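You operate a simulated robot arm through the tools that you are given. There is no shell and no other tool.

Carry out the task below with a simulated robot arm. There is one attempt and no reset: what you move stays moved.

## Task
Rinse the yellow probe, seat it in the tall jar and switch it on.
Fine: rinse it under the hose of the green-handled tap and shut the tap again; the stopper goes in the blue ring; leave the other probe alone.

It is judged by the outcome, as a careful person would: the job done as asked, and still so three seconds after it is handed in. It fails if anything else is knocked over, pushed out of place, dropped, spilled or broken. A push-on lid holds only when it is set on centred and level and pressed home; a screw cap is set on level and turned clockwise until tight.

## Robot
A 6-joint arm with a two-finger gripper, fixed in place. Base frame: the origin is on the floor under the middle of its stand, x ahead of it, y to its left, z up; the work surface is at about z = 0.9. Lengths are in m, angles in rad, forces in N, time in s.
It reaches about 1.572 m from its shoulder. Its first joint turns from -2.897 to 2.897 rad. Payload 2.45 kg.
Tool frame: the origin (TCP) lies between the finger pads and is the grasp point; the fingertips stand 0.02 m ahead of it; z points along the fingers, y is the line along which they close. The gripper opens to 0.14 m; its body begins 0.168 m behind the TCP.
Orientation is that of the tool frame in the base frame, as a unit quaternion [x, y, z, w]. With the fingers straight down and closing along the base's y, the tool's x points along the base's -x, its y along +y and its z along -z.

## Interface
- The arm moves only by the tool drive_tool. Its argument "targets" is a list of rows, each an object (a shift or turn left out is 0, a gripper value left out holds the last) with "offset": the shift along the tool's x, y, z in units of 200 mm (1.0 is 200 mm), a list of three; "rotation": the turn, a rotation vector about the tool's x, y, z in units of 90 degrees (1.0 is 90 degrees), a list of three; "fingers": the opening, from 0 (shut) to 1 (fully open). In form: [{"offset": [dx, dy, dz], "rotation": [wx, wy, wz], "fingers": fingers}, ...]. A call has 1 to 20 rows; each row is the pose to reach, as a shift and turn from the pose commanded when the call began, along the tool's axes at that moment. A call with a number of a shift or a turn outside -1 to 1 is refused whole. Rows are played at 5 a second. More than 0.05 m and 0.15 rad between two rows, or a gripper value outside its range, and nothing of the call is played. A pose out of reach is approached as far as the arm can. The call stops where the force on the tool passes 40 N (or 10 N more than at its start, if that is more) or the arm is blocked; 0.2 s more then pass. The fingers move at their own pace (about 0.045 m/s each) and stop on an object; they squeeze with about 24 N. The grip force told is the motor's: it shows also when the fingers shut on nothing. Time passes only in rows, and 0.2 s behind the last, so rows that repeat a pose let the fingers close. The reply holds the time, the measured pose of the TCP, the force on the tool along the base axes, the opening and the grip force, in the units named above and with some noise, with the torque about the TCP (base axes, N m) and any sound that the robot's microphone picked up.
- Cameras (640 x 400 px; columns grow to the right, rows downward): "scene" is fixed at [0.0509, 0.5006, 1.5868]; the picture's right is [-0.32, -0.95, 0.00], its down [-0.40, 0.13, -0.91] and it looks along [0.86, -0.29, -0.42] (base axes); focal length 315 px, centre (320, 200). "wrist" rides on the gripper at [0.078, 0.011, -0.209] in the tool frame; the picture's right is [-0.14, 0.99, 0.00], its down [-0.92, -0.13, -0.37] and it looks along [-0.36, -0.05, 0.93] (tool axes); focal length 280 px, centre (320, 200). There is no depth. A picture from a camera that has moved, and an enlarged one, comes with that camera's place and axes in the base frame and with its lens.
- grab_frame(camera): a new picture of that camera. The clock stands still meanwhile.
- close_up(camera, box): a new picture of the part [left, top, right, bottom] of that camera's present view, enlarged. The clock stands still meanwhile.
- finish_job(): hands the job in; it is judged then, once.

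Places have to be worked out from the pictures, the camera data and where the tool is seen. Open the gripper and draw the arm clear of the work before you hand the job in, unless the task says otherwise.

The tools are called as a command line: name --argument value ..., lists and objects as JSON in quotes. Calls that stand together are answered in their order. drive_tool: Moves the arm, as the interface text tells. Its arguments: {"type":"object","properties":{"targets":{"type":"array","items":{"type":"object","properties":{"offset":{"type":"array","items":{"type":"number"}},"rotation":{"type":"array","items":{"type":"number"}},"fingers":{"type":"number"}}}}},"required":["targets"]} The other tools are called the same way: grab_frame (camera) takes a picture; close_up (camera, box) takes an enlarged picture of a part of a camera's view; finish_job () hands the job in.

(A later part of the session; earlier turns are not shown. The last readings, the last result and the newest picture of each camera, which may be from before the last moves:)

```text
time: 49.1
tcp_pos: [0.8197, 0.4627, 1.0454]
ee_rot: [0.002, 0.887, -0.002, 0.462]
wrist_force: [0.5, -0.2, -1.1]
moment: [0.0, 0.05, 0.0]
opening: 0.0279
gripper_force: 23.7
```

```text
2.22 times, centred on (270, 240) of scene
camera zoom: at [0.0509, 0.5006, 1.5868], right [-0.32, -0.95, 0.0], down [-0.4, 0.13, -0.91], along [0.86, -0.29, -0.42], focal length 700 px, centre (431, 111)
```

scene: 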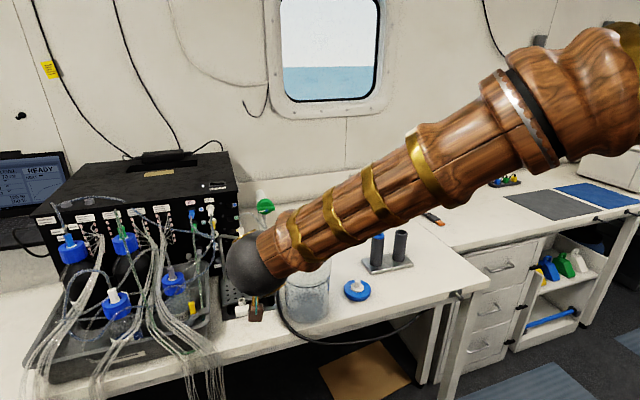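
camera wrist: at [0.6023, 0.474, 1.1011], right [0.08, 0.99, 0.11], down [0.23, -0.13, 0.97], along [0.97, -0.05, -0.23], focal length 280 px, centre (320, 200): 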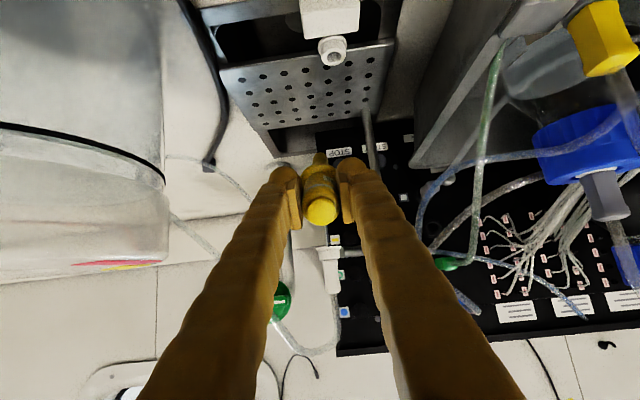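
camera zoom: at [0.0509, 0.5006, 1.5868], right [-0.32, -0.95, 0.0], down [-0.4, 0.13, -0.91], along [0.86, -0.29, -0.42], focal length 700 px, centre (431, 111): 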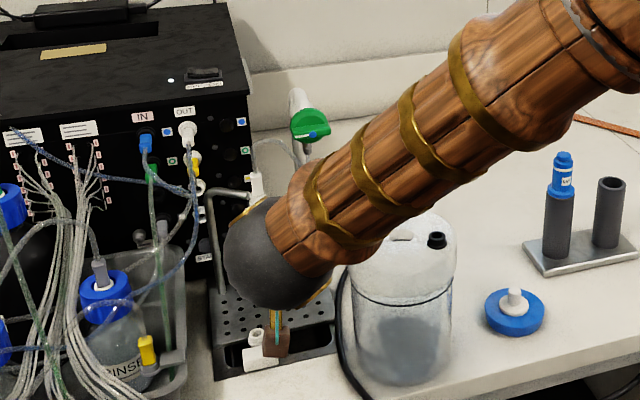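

The stream is now cut off at the shaft, so the probe is being rinsed. I'll sweep it slowly back and forth so the whole shaft down to the tip gets washed.

drive_tool --targets '[{"offset": [0, 0, 0.03]}, {"offset": [0, 0, 0.06]}, {"offset": [0, 0, 0.09]}, {"offset": [0, 0, 0.12]}, {"offset": [0, 0, 0.12]}, {"offset": [0, 0, 0.08]}, {"offset": [0, 0, 0.04]}, {"offset": [0, 0, 0.0]}, {"offset": [0, 0, -0.04]}, {"offset": [0, 0, -0.08]}, {"offset": [0, 0, -0.12]}, {"offset": [0, 0, -0.15]}, {"offset": [0, 0, -0.15]}, {"offset": [0, 0, -0.12]}, {"offset": [0, 0, -0.08]}, {"offset": [0, 0, -0.04]}, {"offset": [0, 0, 0]}, {"offset": [0, 0, 0.04]}, {"offset": [0, 0, 0.04]}, {"offset": [0, 0, 0.0]}]'

close_up --camera "wrist" --box '[260, 60, 400, 220]'

close_up --camera "scene" --box '[190, 150, 350, 330]'

```text
time: 53.3
tcp_pos: [0.8189, 0.4605, 1.0457]
ee_rot: [0.0, 0.887, -0.001, 0.461]
wrist_force: [-0.5, -0.3, -0.4]
moment: [-0.05, 0.05, 0.01]
opening: 0.0278
gripper_force: 24.6
```

```text
2.50 times, centred on (330, 140) of wrist
camera zoom: at [0.6018, 0.4726, 1.1027], right [0.08, 0.99, 0.11], down [0.23, -0.13, 0.97], along [0.97, -0.05, -0.23], focal length 701 px, centre (295, 350)
```

zoom: 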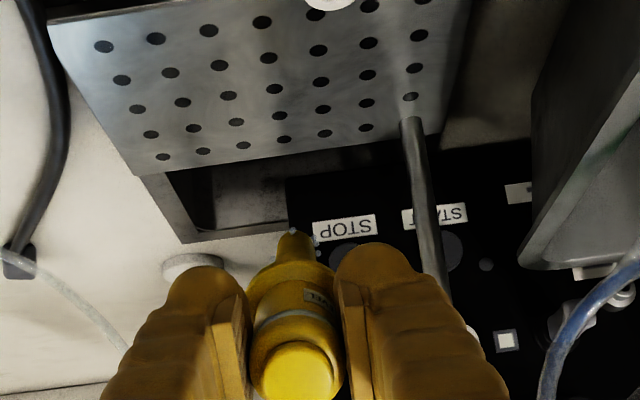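

```text
2.22 times, centred on (270, 240) of scene
camera zoom: at [0.0509, 0.5006, 1.5868], right [-0.32, -0.95, 0.0], down [-0.4, 0.13, -0.91], along [0.86, -0.29, -0.42], focal length 700 px, centre (431, 111)
```

zoom: 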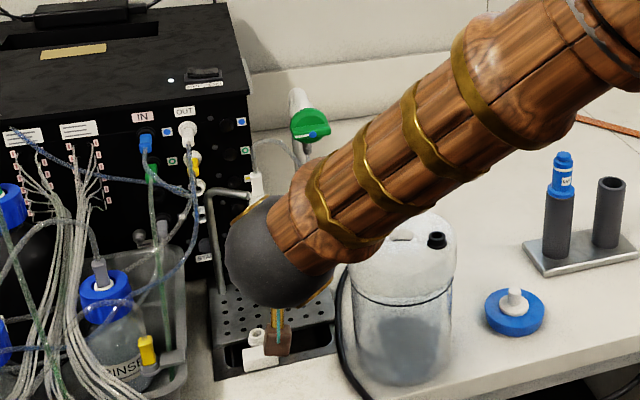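

Droplets show on the shaft. I'll hold a few seconds more, mainly with the lower shaft and tip in the stream, to be thorough.

drive_tool --targets '[{"offset": [0, 0, -0.04]}, {"offset": [0, 0, -0.08]}, {"offset": [0, 0, -0.1]}, {"offset": [0, 0.01, -0.1]}, {"offset": [0, 0.01, -0.12]}, {"offset": [0, -0.01, -0.12]}, {"offset": [0, -0.01, -0.14]}, {"offset": [0, 0.0, -0.16]}, {"offset": [0, 0.0, -0.16]}, {"offset": [0, 0, -0.12]}, {"offset": [0, 0, -0.08]}, {"offset": [0, 0, -0.04]}, {"offset": [0, 0, 0.0]}, {"offset": [0, 0, 0.04]}, {"offset": [0, 0, 0.08]}, {"offset": [0, 0, 0.04]}, {"offset": [0, 0, 0.0]}]'

close_up --camera "wrist" --box '[280, 110, 360, 220]'

```text
time: 56.9
tcp_pos: [0.8189, 0.461, 1.046]
ee_rot: [0.001, 0.887, -0.001, 0.462]
wrist_force: [-0.4, -0.7, -1.0]
moment: [0.01, 0.01, 0.01]
opening: 0.028
gripper_force: 24.0
```

```text
3.64 times, centred on (320, 165) of wrist
camera zoom: at [0.6023, 0.4737, 1.1028], right [0.08, 0.99, 0.11], down [0.23, -0.13, 0.97], along [0.97, -0.05, -0.23], focal length 1020 px, centre (320, 327)
```

zoom: 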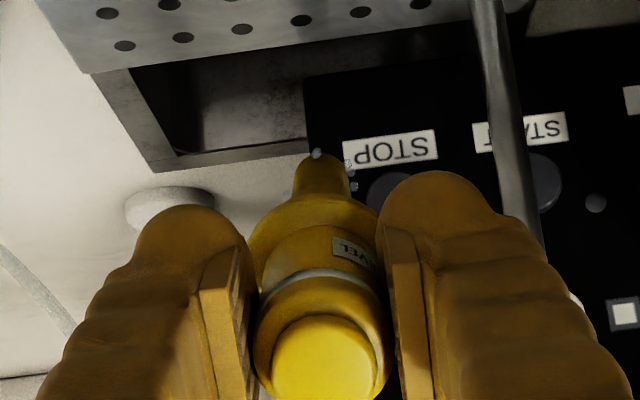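

The probe is visibly wet all along. I'll withdraw it along its own axis, raise it and turn it upright again.

drive_tool --targets '[{"offset": [0, 0, -0.18]}, {"offset": [0, 0, -0.36]}, {"offset": [0, 0, -0.54]}, {"offset": [0, 0, -0.72]}, {"offset": [-0.16, 0, -0.832]}, {"offset": [-0.287, 0, -0.921]}]'

drive_tool --targets '[{"offset": [-0.06, 0, -0.04], "rotation": [0, 0.08, 0]}, {"offset": [-0.12, 0, -0.08], "rotation": [0, 0.16, 0]}, {"offset": [-0.18, 0, -0.12], "rotation": [0, 0.24, 0]}, {"offset": [-0.24, 0, -0.16], "rotation": [0, 0.32, 0]}, {"offset": [-0.3, 0, -0.2], "rotation": [0, 0.4, 0]}, {"offset": [-0.36, 0, -0.24], "rotation": [0, 0.48, 0]}, {"offset": [-0.41, 0, -0.287], "rotation": [0, 0.56, 0]}, {"offset": [-0.41, 0, -0.287], "rotation": [0, 0.611, 0]}]'

grab_frame --camera "scene"

```text
time: 58.3
tcp_pos: [0.7001, 0.4627, 1.197]
ee_rot: [0.0, 0.887, -0.002, 0.461]
wrist_force: [0.2, -0.4, -1.1]
moment: [-0.01, 0.05, 0.02]
opening: 0.0278
gripper_force: 24.3
```

```text
time: 60.1
tcp_pos: [0.701, 0.462, 1.3]
ee_rot: [0.002, 1.0, -0.001, -0.002]
wrist_force: [-0.2, 0.3, -0.3]
moment: [-0.01, -0.01, -0.01]
opening: 0.0279
gripper_force: 24.1
```

```text
taken
```

scene: 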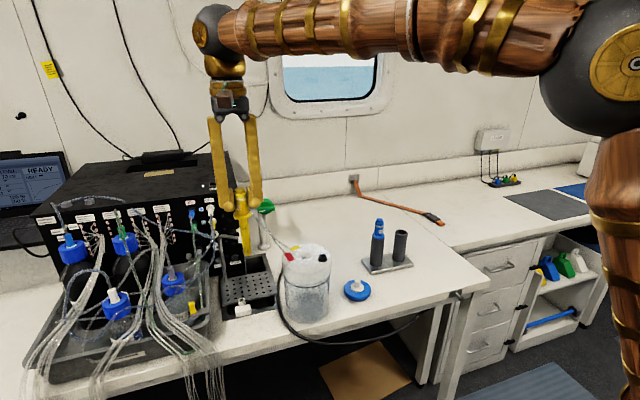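

The probe is upright again. I'll bring it over the jar's hole at (0.744, 0.3025), turning the fingers clear of the black port.

drive_tool --targets '[{"offset": [-0.036, -0.13, 0], "rotation": [0, 0, -0.09]}, {"offset": [-0.072, -0.27, 0], "rotation": [0, 0, -0.18]}, {"offset": [-0.108, -0.4, 0], "rotation": [0, 0, -0.27]}, {"offset": [-0.144, -0.53, 0], "rotation": [0, 0, -0.36]}, {"offset": [-0.18, -0.67, 0], "rotation": [0, 0, -0.45]}, {"offset": [-0.215, -0.8, 0], "rotation": [0, 0, -0.5]}, {"offset": [-0.215, -0.8, 0], "rotation": [0, 0, -0.5]}]'

grab_frame --camera "wrist"

close_up --camera "wrist" --box '[240, 90, 400, 250]'

close_up --camera "scene" --box '[250, 130, 370, 330]'

```text
time: 61.7
tcp_pos: [0.7453, 0.3016, 1.2976]
ee_rot: [-0.382, 0.924, -0.001, 0.0]
wrist_force: [0.3, -0.1, -0.5]
moment: [-0.01, -0.01, 0.01]
opening: 0.0278
gripper_force: 24.2
```

```text
taken
camera wrist: at [0.681, 0.2544, 1.5077], right [-0.6, 0.8, 0.0], down [0.74, 0.56, 0.37], along [0.29, 0.22, -0.93], focal length 280 px, centre (320, 200)
```

wrist: 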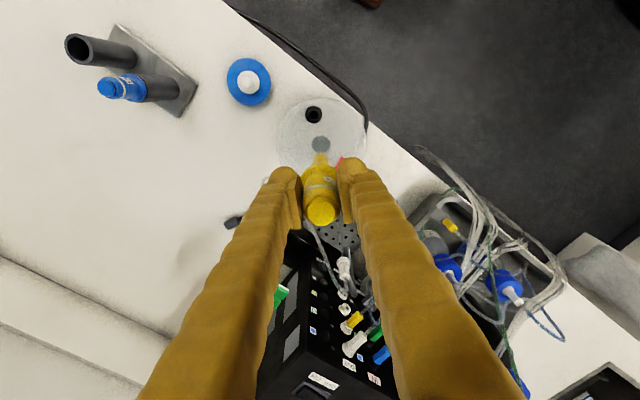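

```text
2.50 times, centred on (320, 170) of wrist
camera zoom: at [0.681, 0.2544, 1.5077], right [-0.6, 0.8, 0.0], down [0.74, 0.56, 0.37], along [0.29, 0.22, -0.93], focal length 701 px, centre (320, 275)
```

zoom: 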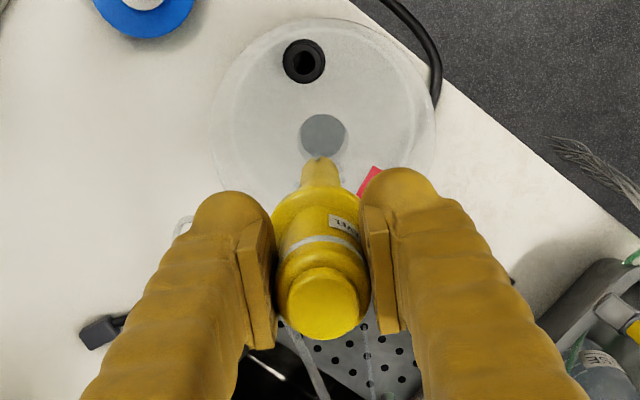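

```text
2.00 times, centred on (310, 230) of scene
camera zoom: at [0.0509, 0.5006, 1.5868], right [-0.32, -0.95, 0.0], down [-0.4, 0.13, -0.91], along [0.86, -0.29, -0.42], focal length 630 px, centre (340, 140)
```

zoom: 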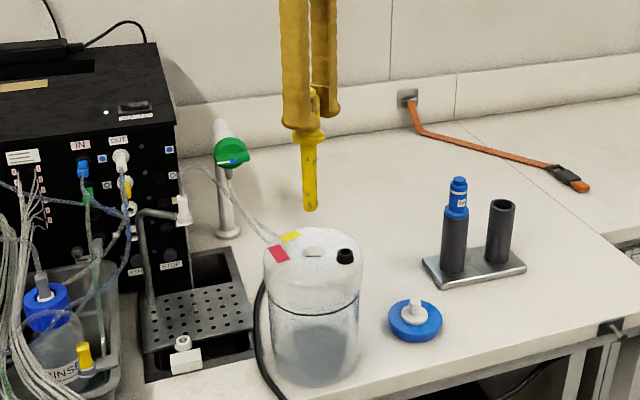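

The hole and the probe both sit within 2 mm of the tool axis. I'll correct by 2 mm and lower until the tip is just above the lid.

drive_tool --targets '[{"offset": [0, 0.009, 0.1]}, {"offset": [0, 0.009, 0.22]}, {"offset": [0, 0.009, 0.34]}, {"offset": [0, 0.009, 0.34]}]'

close_up --camera "wrist" --box '[250, 100, 390, 220]'

close_up --camera "scene" --box '[270, 170, 350, 270]'

```text
time: 62.7
tcp_pos: [0.7433, 0.3041, 1.233]
ee_rot: [-0.381, 0.925, -0.001, 0.0]
wrist_force: [0.6, -0.1, 0.0]
moment: [0.01, 0.01, 0.0]
opening: 0.0279
gripper_force: 23.7
```

```text
3.33 times, centred on (320, 160) of wrist
camera zoom: at [0.6789, 0.2562, 1.4416], right [-0.6, 0.8, 0.0], down [0.74, 0.56, 0.37], along [0.29, 0.22, -0.93], focal length 935 px, centre (320, 333)
```

zoom: 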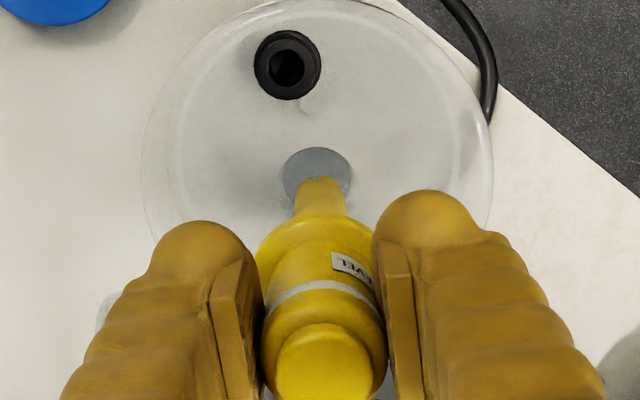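

```text
4.00 times, centred on (310, 220) of scene
camera zoom: at [0.0509, 0.5006, 1.5868], right [-0.32, -0.95, 0.0], down [-0.4, 0.13, -0.91], along [0.86, -0.29, -0.42], focal length 1260 px, centre (360, 120)
```

zoom: 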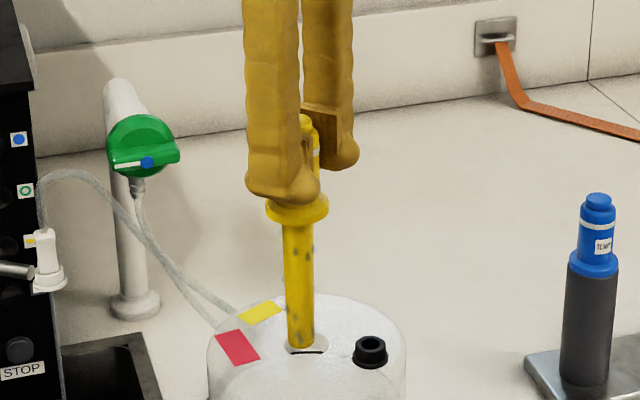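

The tip reads about 3 mm off along tool −x relative to the hole in both views. I'll shift 2 mm the other way and start inserting slowly.

drive_tool --targets '[{"offset": [0.01, 0, 0]}, {"offset": [0.01, 0, 0.05]}, {"offset": [0.01, 0, 0.1]}, {"offset": [0.01, 0, 0.15]}, {"offset": [0.01, 0, 0.15]}]'

close_up --camera "wrist" --box '[250, 100, 390, 220]'

close_up --camera "scene" --box '[280, 210, 340, 270]'

```text
time: 63.9
tcp_pos: [0.7419, 0.3016, 1.2014]
ee_rot: [-0.381, 0.925, -0.001, -0.001]
wrist_force: [0.0, -0.8, -1.3]
moment: [0.02, 0.02, -0.01]
opening: 0.0278
gripper_force: 23.8
```

```text
3.33 times, centred on (320, 160) of wrist
camera zoom: at [0.6776, 0.2549, 1.4109], right [-0.6, 0.8, 0.0], down [0.74, 0.56, 0.37], along [0.29, 0.22, -0.93], focal length 935 px, centre (320, 333)
```

zoom: 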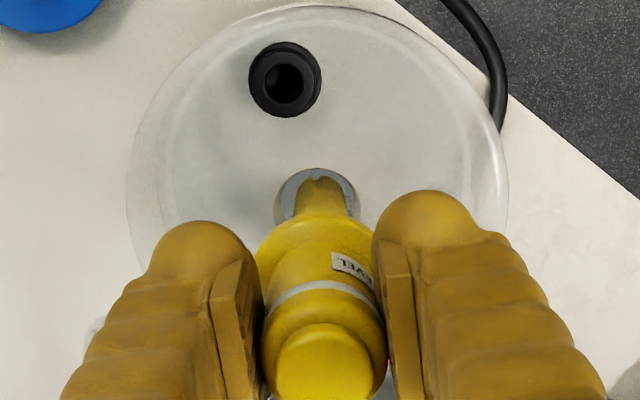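

```text
6.67 times, centred on (310, 240) of scene
camera zoom: at [0.0509, 0.5006, 1.5868], right [-0.32, -0.95, 0.0], down [-0.4, 0.13, -0.91], along [0.86, -0.29, -0.42], focal length 2101 px, centre (387, -67)
```

zoom: 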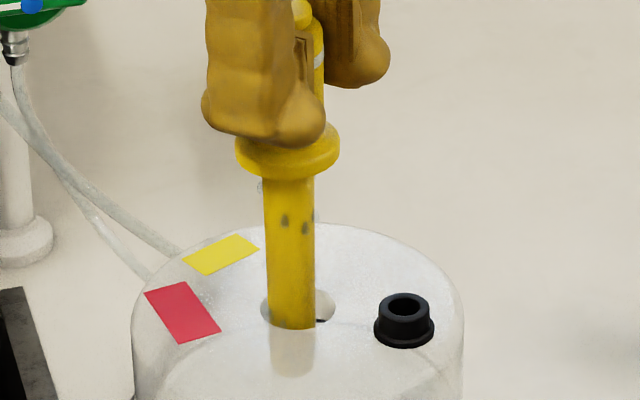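

The shaft has entered the hole without contact, though slightly towards one side. I'll centre it another 2 mm or so and keep inserting.

drive_tool --targets '[{"offset": [0.01, -0.008, 0]}, {"offset": [0.01, -0.008, 0.06]}, {"offset": [0.01, -0.008, 0.12]}, {"offset": [0.01, -0.008, 0.18]}, {"offset": [0.01, -0.008, 0.24]}, {"offset": [0.01, -0.008, 0.24]}]'

close_up --camera "wrist" --box '[250, 100, 390, 220]'

close_up --camera "scene" --box '[280, 210, 340, 270]'

```text
time: 65.3
tcp_pos: [0.7417, 0.2985, 1.1534]
ee_rot: [-0.381, 0.924, -0.001, -0.001]
wrist_force: [-0.7, -0.1, -1.2]
moment: [0.01, -0.02, -0.01]
opening: 0.0278
gripper_force: 24.3
```

```text
3.33 times, centred on (320, 160) of wrist
camera zoom: at [0.6764, 0.2521, 1.3629], right [-0.6, 0.8, 0.0], down [0.74, 0.56, 0.37], along [0.29, 0.22, -0.93], focal length 935 px, centre (320, 333)
```

zoom: 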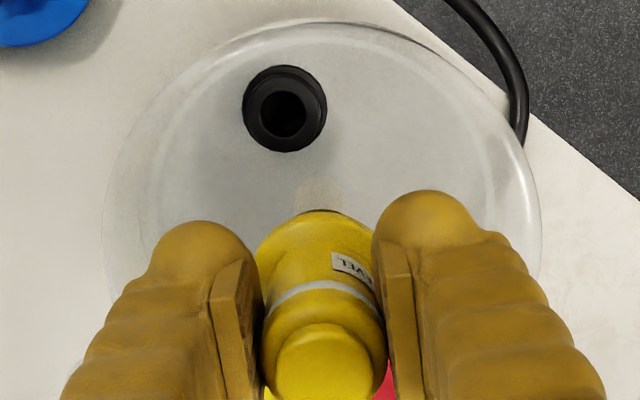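

```text
6.67 times, centred on (310, 240) of scene
camera zoom: at [0.0509, 0.5006, 1.5868], right [-0.32, -0.95, 0.0], down [-0.4, 0.13, -0.91], along [0.86, -0.29, -0.42], focal length 2101 px, centre (387, -67)
```

zoom: 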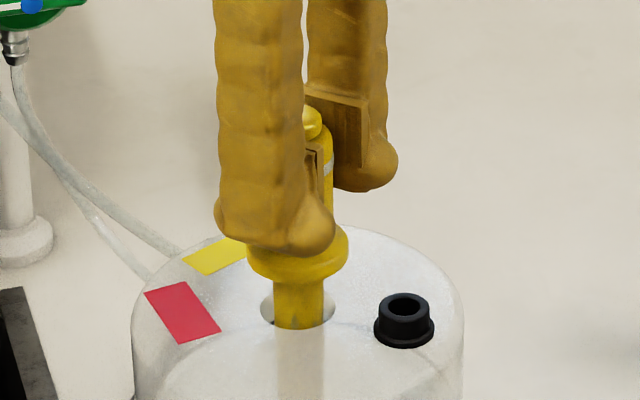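

The shaft is centred sideways in the hole. I'll nudge 1.5 mm in +x and lower towards seating, with small steps at the end.

drive_tool --targets '[{"offset": [-0.005, -0.005, 0.04]}, {"offset": [-0.005, -0.005, 0.08]}, {"offset": [-0.005, -0.005, 0.12]}, {"offset": [-0.005, -0.005, 0.15]}, {"offset": [-0.005, -0.005, 0.15]}]'

close_up --camera "wrist" --box '[250, 100, 390, 220]'

close_up --camera "scene" --box '[280, 210, 340, 270]'

```text
time: 66.5
tcp_pos: [0.7428, 0.2985, 1.1235]
ee_rot: [-0.381, 0.924, -0.001, 0.0]
wrist_force: [0.4, 1.5, 26.1]
moment: [0.17, -0.09, 0.05]
opening: 0.028
gripper_force: 24.3
```

```text
3.33 times, centred on (320, 160) of wrist
camera zoom: at [0.6783, 0.2523, 1.3334], right [-0.6, 0.8, 0.0], down [0.74, 0.56, 0.37], along [0.3, 0.22, -0.93], focal length 935 px, centre (320, 333)
```

zoom: 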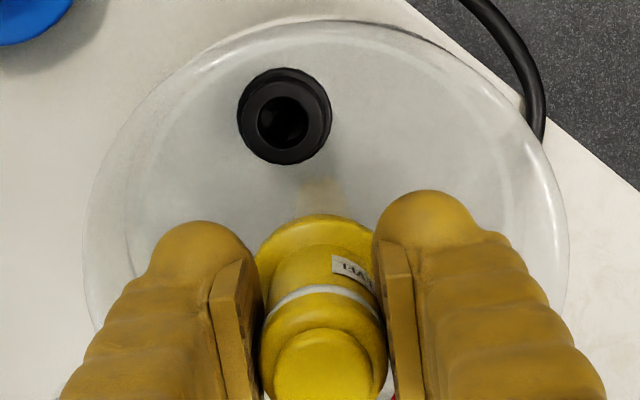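

```text
6.67 times, centred on (310, 240) of scene
camera zoom: at [0.0509, 0.5006, 1.5868], right [-0.32, -0.95, 0.0], down [-0.4, 0.13, -0.91], along [0.86, -0.29, -0.42], focal length 2101 px, centre (387, -67)
```

zoom: 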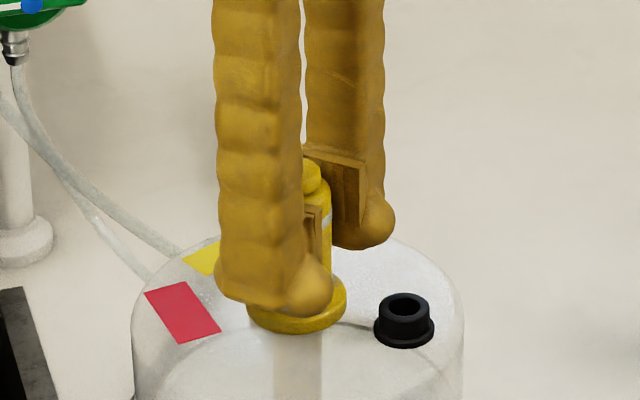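

There's firm contact (26 N) at the expected height and the flange lies on the lid. I'll ease the pressure, open the fingers and rise a little to check that it sits level.

drive_tool --targets '[{"offset": [0, 0, -0.006]}, {"offset": [0, 0, -0.006], "fingers": 0.45}, {"offset": [0, 0, -0.006], "fingers": 0.45}, {"offset": [0, 0, -0.006], "fingers": 0.45}, {"offset": [0, 0, -0.15], "fingers": 0.45}, {"offset": [0, 0, -0.35], "fingers": 0.45}, {"offset": [0, 0, -0.5], "fingers": 0.45}]'

close_up --camera "wrist" --box '[250, 90, 390, 230]'

close_up --camera "scene" --box '[270, 200, 350, 330]'

close_up --camera "scene" --box '[285, 210, 335, 260]'

```text
time: 68.1
tcp_pos: [0.7409, 0.2994, 1.2239]
ee_rot: [-0.381, 0.925, -0.001, -0.002]
wrist_force: [0.4, 0.1, -0.2]
moment: [-0.01, 0.04, 0.01]
opening: 0.0627
gripper_force: 0.0
```

```text
2.86 times, centred on (320, 160) of wrist
camera zoom: at [0.6772, 0.2528, 1.4336], right [-0.6, 0.8, 0.0], down [0.74, 0.56, 0.37], along [0.29, 0.22, -0.93], focal length 801 px, centre (320, 314)
```

zoom: 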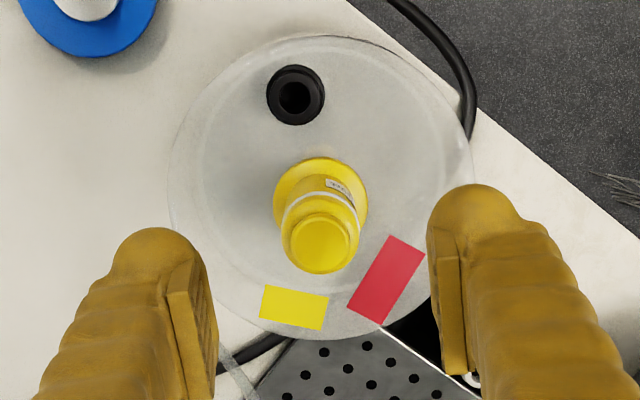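

```text
3.08 times, centred on (310, 265) of scene
camera zoom: at [0.0509, 0.5006, 1.5868], right [-0.32, -0.95, 0.0], down [-0.4, 0.13, -0.91], along [0.86, -0.29, -0.42], focal length 970 px, centre (351, 0)
```

zoom: 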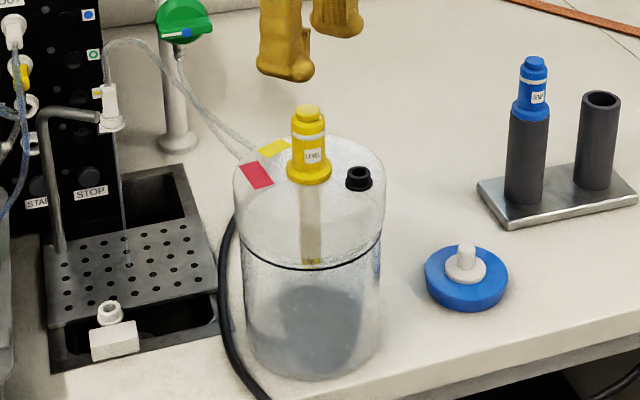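

```text
8.00 times, centred on (310, 235) of scene
camera zoom: at [0.0509, 0.5006, 1.5868], right [-0.32, -0.95, 0.0], down [-0.4, 0.13, -0.91], along [0.86, -0.29, -0.42], focal length 2521 px, centre (400, -80)
```

zoom: 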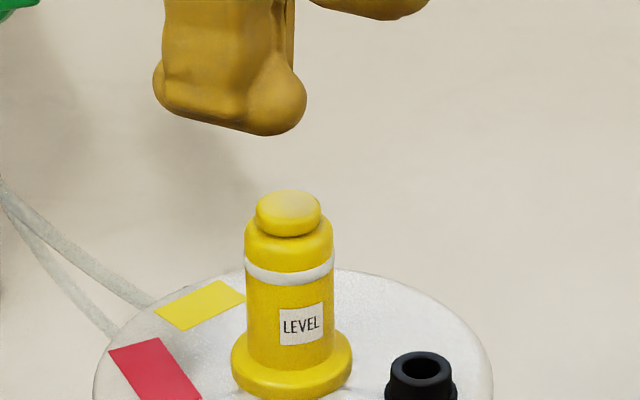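

The probe stands upright and level in the jar with its flange down on the lid, and the label reads "LEVEL". Before pressing the top button, I'll shut the fingers, shift 6 mm to line up with the button, and come down to just above it.

drive_tool --targets '[{"offset": [-0.03, 0, 0], "fingers": 0}, {"offset": [-0.03, 0, 0], "fingers": 0}, {"offset": [-0.03, 0, 0], "fingers": 0}, {"offset": [-0.03, 0, 0.06], "fingers": 0}, {"offset": [-0.03, 0, 0.12], "fingers": 0}, {"offset": [-0.03, 0, 0.16], "fingers": 0}, {"offset": [-0.03, 0, 0.16], "fingers": 0}]'

close_up --camera "wrist" --box '[250, 90, 390, 230]'

close_up --camera "scene" --box '[285, 210, 335, 260]'

```text
time: 69.7
tcp_pos: [0.7456, 0.3034, 1.1918]
ee_rot: [-0.381, 0.925, -0.002, 0.0]
wrist_force: [-0.6, 0.2, -0.8]
moment: [0.01, 0.02, 0.03]
opening: 0.0001
gripper_force: 23.6
```

```text
2.86 times, centred on (320, 160) of wrist
camera zoom: at [0.682, 0.2572, 1.4011], right [-0.6, 0.8, 0.0], down [0.74, 0.56, 0.37], along [0.29, 0.22, -0.93], focal length 801 px, centre (320, 314)
```

zoom: 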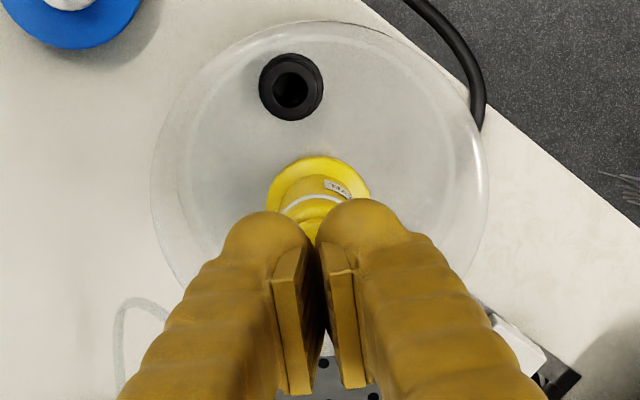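

```text
8.00 times, centred on (310, 235) of scene
camera zoom: at [0.0509, 0.5006, 1.5868], right [-0.32, -0.95, 0.0], down [-0.4, 0.13, -0.91], along [0.86, -0.29, -0.42], focal length 2521 px, centre (400, -80)
```

zoom: 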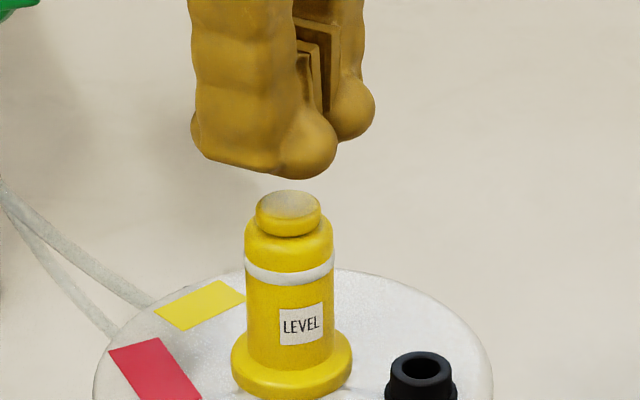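

The wrist view shows the flange on the tool axis, and the scene view puts the shut fingertips centred over the button. I'll come down to about touching and watch the force.

drive_tool --targets '[{"offset": [0, 0, 0.03]}, {"offset": [0, 0, 0.06]}, {"offset": [0, 0, 0.07]}]'

close_up --camera "scene" --box '[285, 210, 335, 260]'

```text
time: 70.5
tcp_pos: [0.747, 0.3037, 1.1773]
ee_rot: [-0.381, 0.924, -0.001, -0.001]
wrist_force: [0.7, 0.4, 0.4]
moment: [-0.01, -0.03, 0.01]
opening: 0.0
gripper_force: 24.7
```

```text
8.00 times, centred on (310, 235) of scene
camera zoom: at [0.0509, 0.5006, 1.5868], right [-0.32, -0.95, 0.0], down [-0.4, 0.13, -0.91], along [0.86, -0.29, -0.42], focal length 2521 px, centre (400, -80)
```

zoom: 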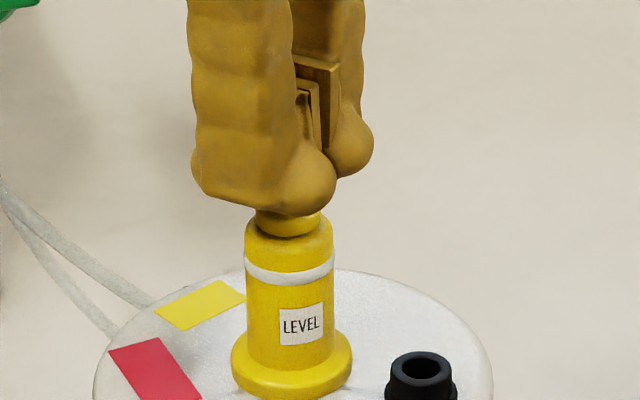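

Nearly touching, with no force yet. I'll go down in 2 mm steps.

drive_tool --targets '[{"offset": [0, 0, 0.01]}, {"offset": [0, 0, 0.02]}]'

```text
time: 71.1
tcp_pos: [0.747, 0.3036, 1.1732]
ee_rot: [-0.381, 0.925, -0.001, 0.0]
wrist_force: [-0.2, -0.1, 0.2]
moment: [0.02, 0.0, 0.02]
opening: 0.0
gripper_force: 23.9
```

Still no contact, so I'll continue down in small steps.

drive_tool --targets '[{"offset": [0, 0, 0.01]}, {"offset": [0, 0, 0.02]}]'

close_up --camera "scene" --box '[285, 210, 335, 260]'

```text
time: 71.7
tcp_pos: [0.7466, 0.3034, 1.1683]
ee_rot: [-0.381, 0.924, -0.001, -0.001]
wrist_force: [0.0, 0.2, 2.0]
moment: [0.01, 0.0, -0.02]
opening: 0.006
gripper_force: 24.0
```

```text
8.00 times, centred on (310, 235) of scene
camera zoom: at [0.0509, 0.5006, 1.5868], right [-0.32, -0.95, 0.0], down [-0.4, 0.13, -0.91], along [0.86, -0.29, -0.42], focal length 2521 px, centre (400, -80)
```

zoom: 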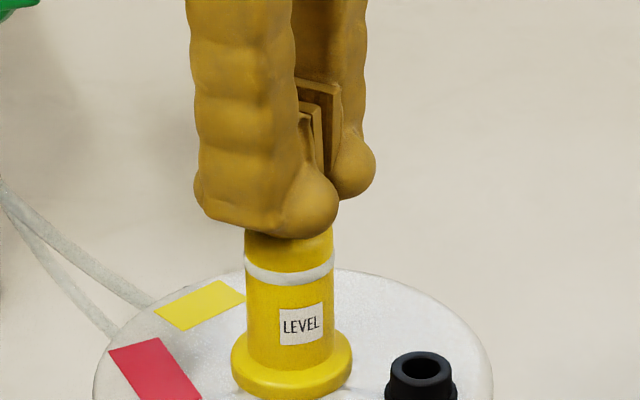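

The button has started to wedge the two fingertips apart (opening 6 mm at 2 N), so I'll back off and check the button. Then I'll press with a single fingertip centred on it instead.

drive_tool --targets '[{"offset": [0, 0, -0.06]}, {"offset": [0, 0, -0.12]}, {"offset": [0, 0, -0.16]}]'

close_up --camera "scene" --box '[285, 210, 335, 260]'

close_up --camera "wrist" --box '[250, 90, 390, 230]'

```text
time: 72.5
tcp_pos: [0.7456, 0.3051, 1.2009]
ee_rot: [-0.381, 0.925, -0.001, -0.001]
wrist_force: [-1.1, 0.4, 0.0]
moment: [-0.02, 0.0, 0.0]
opening: 0.0001
gripper_force: 23.7
```

```text
8.00 times, centred on (310, 235) of scene
camera zoom: at [0.0509, 0.5006, 1.5868], right [-0.32, -0.95, 0.0], down [-0.4, 0.13, -0.91], along [0.86, -0.29, -0.42], focal length 2521 px, centre (400, -80)
```

zoom: 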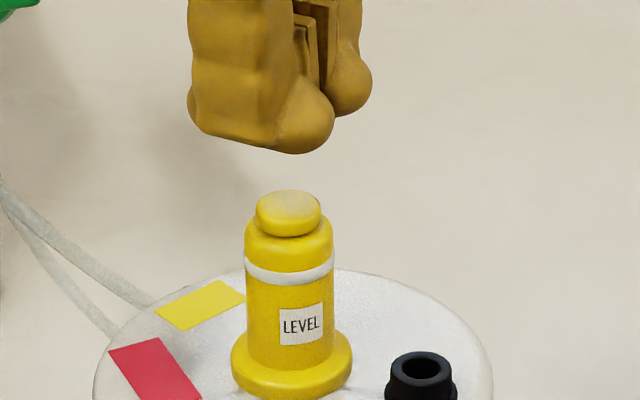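

```text
2.86 times, centred on (320, 160) of wrist
camera zoom: at [0.6819, 0.2581, 1.4106], right [-0.6, 0.8, 0.0], down [0.74, 0.56, 0.37], along [0.29, 0.22, -0.93], focal length 801 px, centre (320, 314)
```

zoom: 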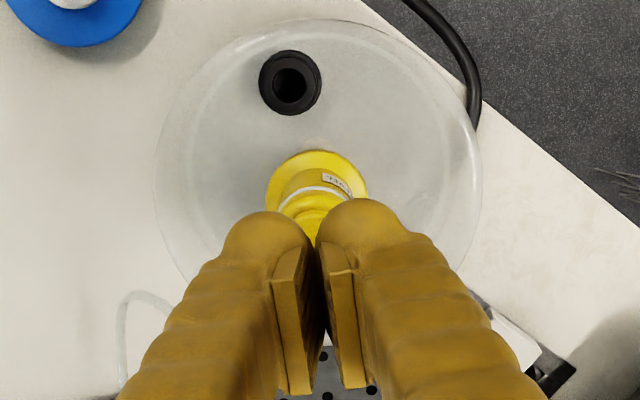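

The button looks unchanged. I'll offset by one finger's half-width so a single fingertip is over the button, and come down again.

drive_tool --targets '[{"offset": [-0.025, 0.07, 0]}, {"offset": [-0.025, 0.07, 0]}, {"offset": [-0.025, 0.07, 0.06]}, {"offset": [-0.025, 0.07, 0.1]}, {"offset": [-0.025, 0.07, 0.1]}]'

close_up --camera "scene" --box '[285, 210, 335, 260]'

close_up --camera "wrist" --box '[250, 90, 390, 230]'

```text
time: 73.7
tcp_pos: [0.7394, 0.3154, 1.181]
ee_rot: [-0.381, 0.924, -0.001, 0.0]
wrist_force: [0.0, -0.6, 0.1]
moment: [0.02, 0.03, 0.0]
opening: 0.0002
gripper_force: 23.6
```

```text
8.00 times, centred on (310, 235) of scene
camera zoom: at [0.0509, 0.5006, 1.5868], right [-0.32, -0.95, 0.0], down [-0.4, 0.13, -0.91], along [0.86, -0.29, -0.42], focal length 2521 px, centre (400, -80)
```

zoom: 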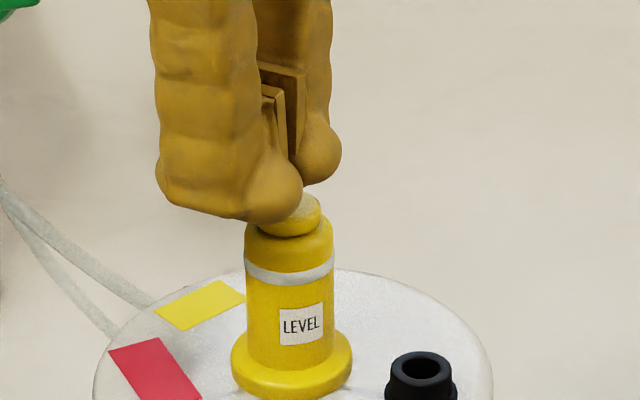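

```text
2.86 times, centred on (320, 160) of wrist
camera zoom: at [0.6755, 0.2708, 1.3906], right [-0.6, 0.8, 0.0], down [0.74, 0.56, 0.37], along [0.29, 0.22, -0.93], focal length 801 px, centre (320, 314)
```

zoom: 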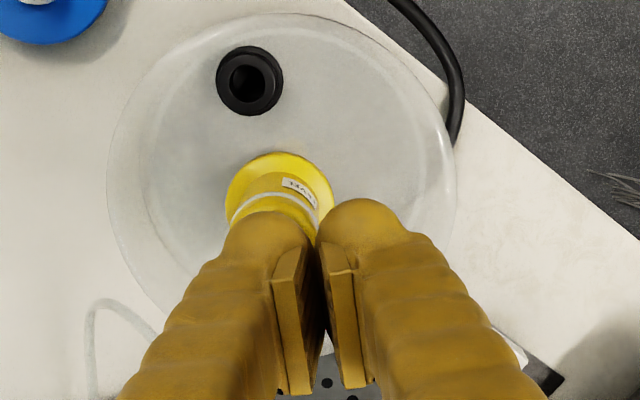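

One fingertip is now aligned over the button in both directions. I'll lower in small steps and watch for contact and any sound.

drive_tool --targets '[{"offset": [0, 0, 0.01]}, {"offset": [0, 0, 0.02]}, {"offset": [0, 0, 0.03]}, {"offset": [0, 0, 0.035]}]'

close_up --camera "scene" --box '[285, 210, 335, 260]'

```text
time: 74.7
tcp_pos: [0.7405, 0.3169, 1.1743]
ee_rot: [-0.381, 0.925, -0.001, -0.001]
wrist_force: [-0.3, 0.4, -0.3]
moment: [0.0, 0.0, 0.03]
opening: 0.0
gripper_force: 23.6
```

```text
8.00 times, centred on (310, 235) of scene
camera zoom: at [0.0509, 0.5006, 1.5868], right [-0.32, -0.95, 0.0], down [-0.4, 0.13, -0.91], along [0.86, -0.29, -0.42], focal length 2521 px, centre (400, -80)
```

zoom: 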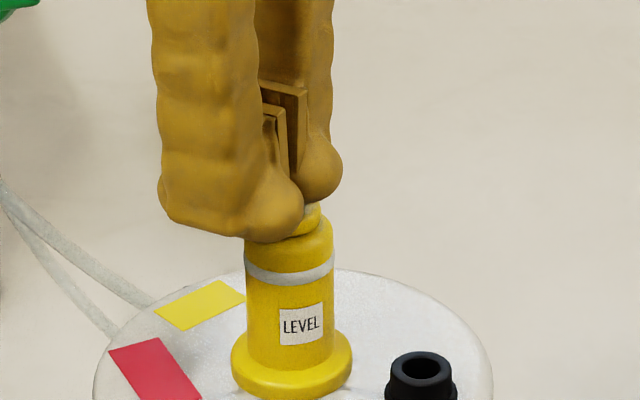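

drive_tool --targets '[{"offset": [0, 0, 0.01]}, {"offset": [0, 0, 0.015]}]'

```text
time: 75.3
tcp_pos: [0.7405, 0.3159, 1.1704]
ee_rot: [-0.381, 0.925, -0.001, -0.001]
wrist_force: [-0.2, -0.9, -0.1]
moment: [-0.01, -0.04, 0.04]
opening: 0.0
gripper_force: 23.7
```

There was still no contact at z 1.170, so I'll keep lowering in 2 mm steps.

drive_tool --targets '[{"offset": [0, 0, 0.01]}, {"offset": [0, 0, 0.01]}]'

close_up --camera "scene" --box '[285, 210, 335, 260]'

```text
time: 75.9
tcp_pos: [0.7402, 0.3176, 1.1682]
ee_rot: [-0.381, 0.924, -0.001, 0.0]
wrist_force: [0.8, 0.1, 1.0]
moment: [0.01, 0.0, 0.05]
opening: 0.0
gripper_force: 23.4
```

```text
8.00 times, centred on (310, 235) of scene
camera zoom: at [0.0509, 0.5006, 1.5868], right [-0.32, -0.95, 0.0], down [-0.4, 0.13, -0.91], along [0.86, -0.29, -0.42], focal length 2521 px, centre (400, -80)
```

zoom: 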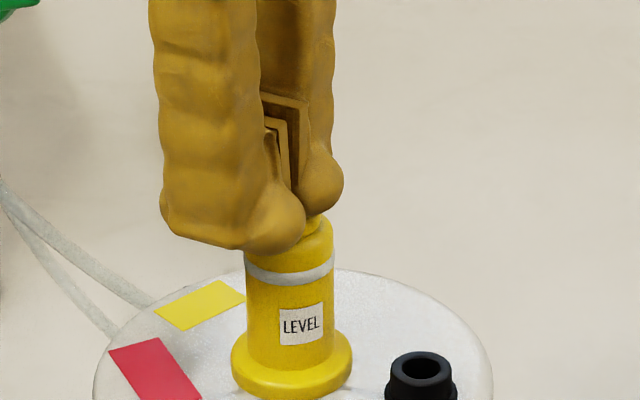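

A first light touch at about 1 N. I'll press further in 1–2 mm steps.

drive_tool --targets '[{"offset": [0, 0, 0.008]}, {"offset": [0, 0, 0.008]}]'

```text
time: 76.5
tcp_pos: [0.7396, 0.317, 1.167]
ee_rot: [-0.38, 0.925, -0.001, -0.001]
wrist_force: [0.9, -1.1, 3.8]
moment: [-0.08, -0.02, -0.04]
opening: 0.0
gripper_force: 24.0
```

Contact is building (3.8 N). I'll press on another couple of millimetres.

drive_tool --targets '[{"offset": [0, 0, 0.008]}, {"offset": [0, 0, 0.008]}]'

close_up --camera "scene" --box '[285, 210, 335, 260]'

```text
time: 77.1
tcp_pos: [0.7418, 0.3162, 1.1669]
ee_rot: [-0.381, 0.925, -0.001, -0.001]
wrist_force: [2.1, 0.2, 6.3]
moment: [-0.03, -0.08, 0.02]
opening: 0.0001
gripper_force: 23.9
heard: click
```

```text
8.00 times, centred on (310, 235) of scene
camera zoom: at [0.0509, 0.5006, 1.5868], right [-0.32, -0.95, 0.0], down [-0.4, 0.13, -0.91], along [0.86, -0.29, -0.42], focal length 2521 px, centre (400, -80)
```

zoom: 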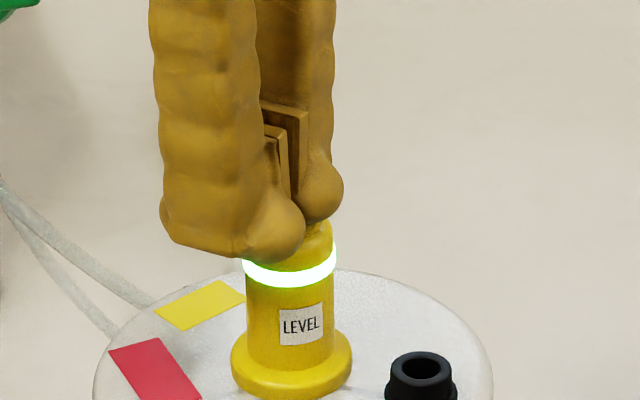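

A click was heard and the probe's band now glows green, so it's on. I'll retract straight up and confirm it stays on and upright.

drive_tool --targets '[{"offset": [0, 0, -0.04]}, {"offset": [0, 0, -0.15]}, {"offset": [0, 0, -0.35]}, {"offset": [0, 0, -0.55]}, {"offset": [0, 0, -0.7]}]'

close_up --camera "scene" --box '[200, 170, 360, 330]'

grab_frame --camera "wrist"

```text
time: 78.3
tcp_pos: [0.7408, 0.3189, 1.3049]
ee_rot: [-0.382, 0.924, -0.001, 0.001]
wrist_force: [-0.1, 0.4, 0.0]
moment: [0.02, 0.01, 0.0]
opening: 0.0
gripper_force: 23.9
```

```text
2.50 times, centred on (280, 250) of scene
camera zoom: at [0.0509, 0.5006, 1.5868], right [-0.32, -0.95, 0.0], down [-0.4, 0.13, -0.91], along [0.86, -0.29, -0.42], focal length 788 px, centre (420, 75)
```

zoom: 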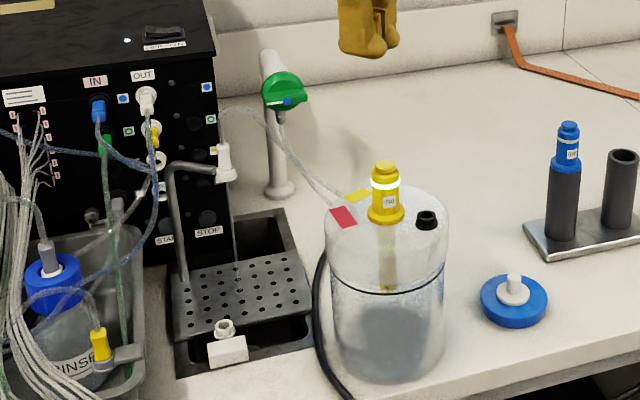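

```text
taken
camera wrist: at [0.6759, 0.2713, 1.5138], right [-0.6, 0.8, 0.0], down [0.74, 0.56, 0.37], along [0.29, 0.22, -0.93], focal length 280 px, centre (320, 200)
```

wrist: 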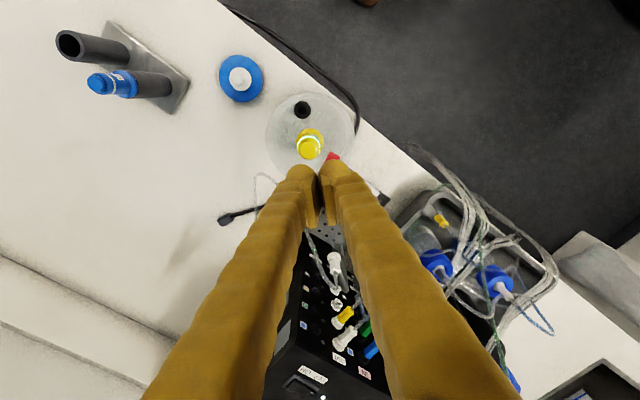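

The probe stays on and upright. Now to shut the tap: I'll square the gripper, pitch it again and approach above the bar's right-hand end.

drive_tool --targets '[{"offset": [-0.03, -0.03, -0.05], "rotation": [0, 0, 0.09]}, {"offset": [-0.06, -0.06, -0.05], "rotation": [0, 0, 0.18]}, {"offset": [-0.09, -0.09, -0.05], "rotation": [0, 0, 0.27]}, {"offset": [-0.12, -0.12, -0.05], "rotation": [0, 0, 0.36]}, {"offset": [-0.15, -0.15, -0.05], "rotation": [0, 0, 0.45]}, {"offset": [-0.177, -0.1765, -0.05], "rotation": [0, 0, 0.5]}]'

drive_tool --targets '[{"offset": [-0.09, 0, 0.04], "rotation": [0, -0.09, 0]}, {"offset": [-0.18, 0, 0.08], "rotation": [0, -0.18, 0]}, {"offset": [-0.27, 0, 0.12], "rotation": [0, -0.27, 0]}, {"offset": [-0.36, 0, 0.16], "rotation": [0, -0.36, 0]}, {"offset": [-0.45, 0, 0.2], "rotation": [0, -0.45, 0]}, {"offset": [-0.53, 0, 0.24], "rotation": [0, -0.5, 0]}, {"offset": [-0.53, 0, 0.24], "rotation": [0, -0.5, 0]}]'

grab_frame --camera "wrist"

close_up --camera "wrist" --box '[290, 70, 420, 190]'

grab_frame --camera "scene"

```text
time: 79.7
tcp_pos: [0.7907, 0.3192, 1.316]
ee_rot: [0.002, 1.0, -0.001, -0.001]
wrist_force: [-0.2, -0.5, 0.2]
moment: [0.0, -0.02, 0.0]
opening: 0.0
gripper_force: 23.7
```

```text
time: 81.3
tcp_pos: [0.8945, 0.3172, 1.2674]
ee_rot: [0.0, 0.924, -0.001, 0.382]
wrist_force: [-0.1, 0.4, 0.5]
moment: [-0.03, 0.01, -0.01]
opening: 0.0
gripper_force: 23.9
```

```text
taken
camera wrist: at [0.6906, 0.3296, 1.3607], right [0.1, 0.99, 0.1], down [0.39, -0.13, 0.91], along [0.92, -0.05, -0.4], focal length 280 px, centre (320, 200)
```

wrist: 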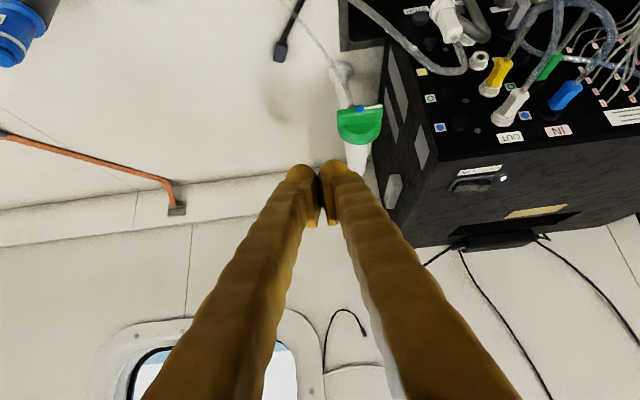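

```text
3.33 times, centred on (355, 130) of wrist
camera zoom: at [0.6906, 0.3296, 1.3607], right [0.1, 0.99, 0.1], down [0.39, -0.13, 0.91], along [0.92, -0.05, -0.4], focal length 935 px, centre (203, 433)
```

zoom: 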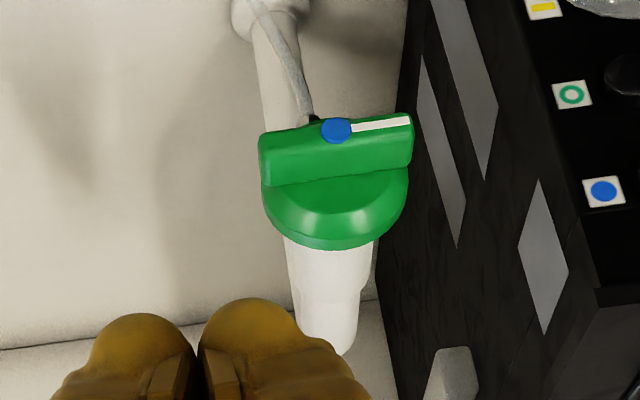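

```text
taken
```

scene: 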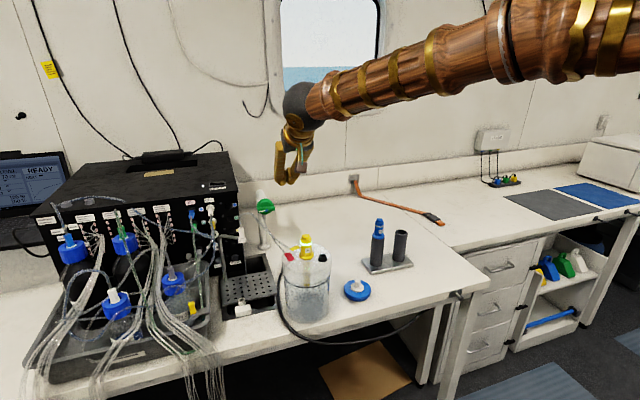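

The bar is exactly horizontal with its right end at y≈0.346. I'll place the shut fingertips just above that end.

drive_tool --targets '[{"offset": [0.033, 0.017, 0.13]}, {"offset": [0.065, 0.033, 0.26]}, {"offset": [0.098, 0.05, 0.39]}, {"offset": [0.1305, 0.0665, 0.52]}, {"offset": [0.1305, 0.0665, 0.52]}]'

close_up --camera "wrist" --box '[260, 90, 420, 250]'

close_up --camera "scene" --box '[240, 170, 310, 240]'

```text
time: 82.5
tcp_pos: [0.9509, 0.3324, 1.1764]
ee_rot: [0.001, 0.924, -0.001, 0.383]
wrist_force: [-0.6, -0.3, 0.1]
moment: [-0.02, 0.0, -0.01]
opening: 0.0001
gripper_force: 24.4
```

```text
2.50 times, centred on (340, 170) of wrist
camera zoom: at [0.7475, 0.3429, 1.2683], right [0.1, 0.99, 0.1], down [0.39, -0.13, 0.91], along [0.92, -0.05, -0.4], focal length 701 px, centre (270, 275)
```

zoom: 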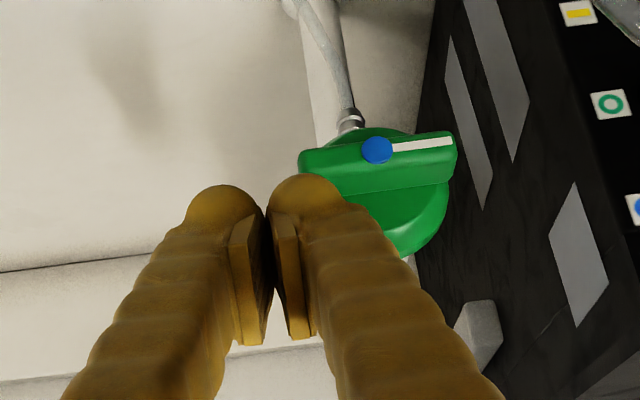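

```text
5.71 times, centred on (275, 205) of scene
camera zoom: at [0.0509, 0.5006, 1.5868], right [-0.32, -0.95, 0.0], down [-0.4, 0.13, -0.91], along [0.86, -0.29, -0.42], focal length 1801 px, centre (577, 171)
```

zoom: 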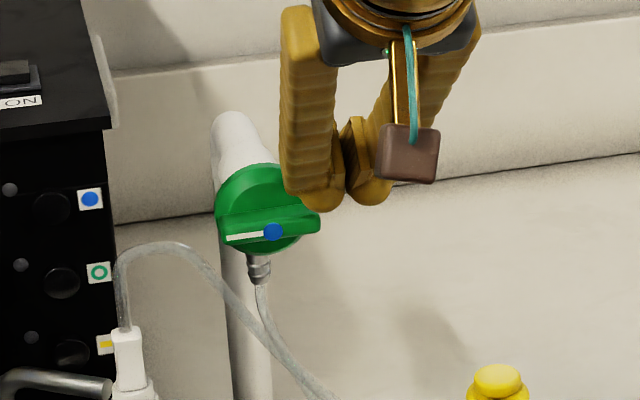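

The right fingertip is over the bar's right end. I'll press it down along an arc (clockwise) in small steps.

drive_tool --targets '[{"offset": [0.046, -0.01, 0.046]}, {"offset": [0.0601, -0.01, 0.0601]}, {"offset": [0.0757, -0.012, 0.0757]}, {"offset": [0.0884, -0.0075, 0.0884]}, {"offset": [0.1025, 0.0, 0.1025]}]'

close_up --camera "wrist" --box '[260, 90, 420, 250]'

close_up --camera "scene" --box '[240, 170, 310, 240]'

```text
time: 83.7
tcp_pos: [0.95, 0.3299, 1.1466]
ee_rot: [0.001, 0.924, -0.001, 0.383]
wrist_force: [-0.1, -0.7, 0.2]
moment: [0.01, -0.03, 0.0]
opening: 0.0
gripper_force: 24.3
```

```text
2.50 times, centred on (340, 170) of wrist
camera zoom: at [0.747, 0.3428, 1.2397], right [0.1, 0.99, 0.1], down [0.39, -0.13, 0.91], along [0.92, -0.05, -0.4], focal length 701 px, centre (270, 275)
```

zoom: 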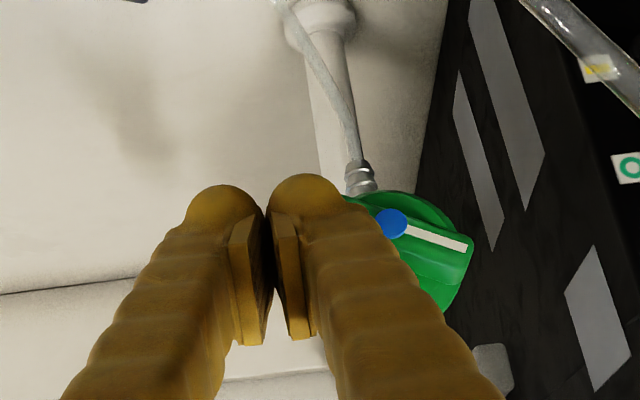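

```text
5.71 times, centred on (275, 205) of scene
camera zoom: at [0.0509, 0.5006, 1.5868], right [-0.32, -0.95, 0.0], down [-0.4, 0.13, -0.91], along [0.86, -0.29, -0.42], focal length 1801 px, centre (577, 171)
```

zoom: 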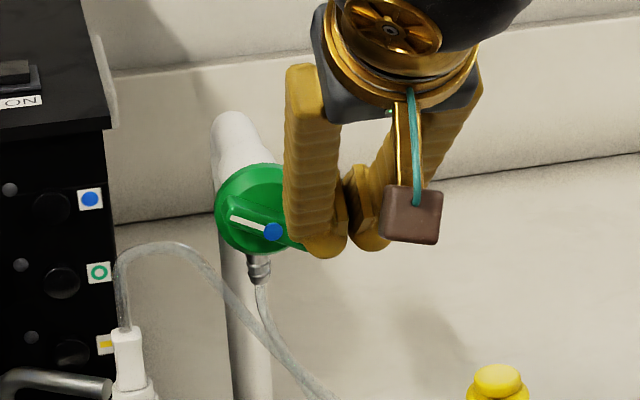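

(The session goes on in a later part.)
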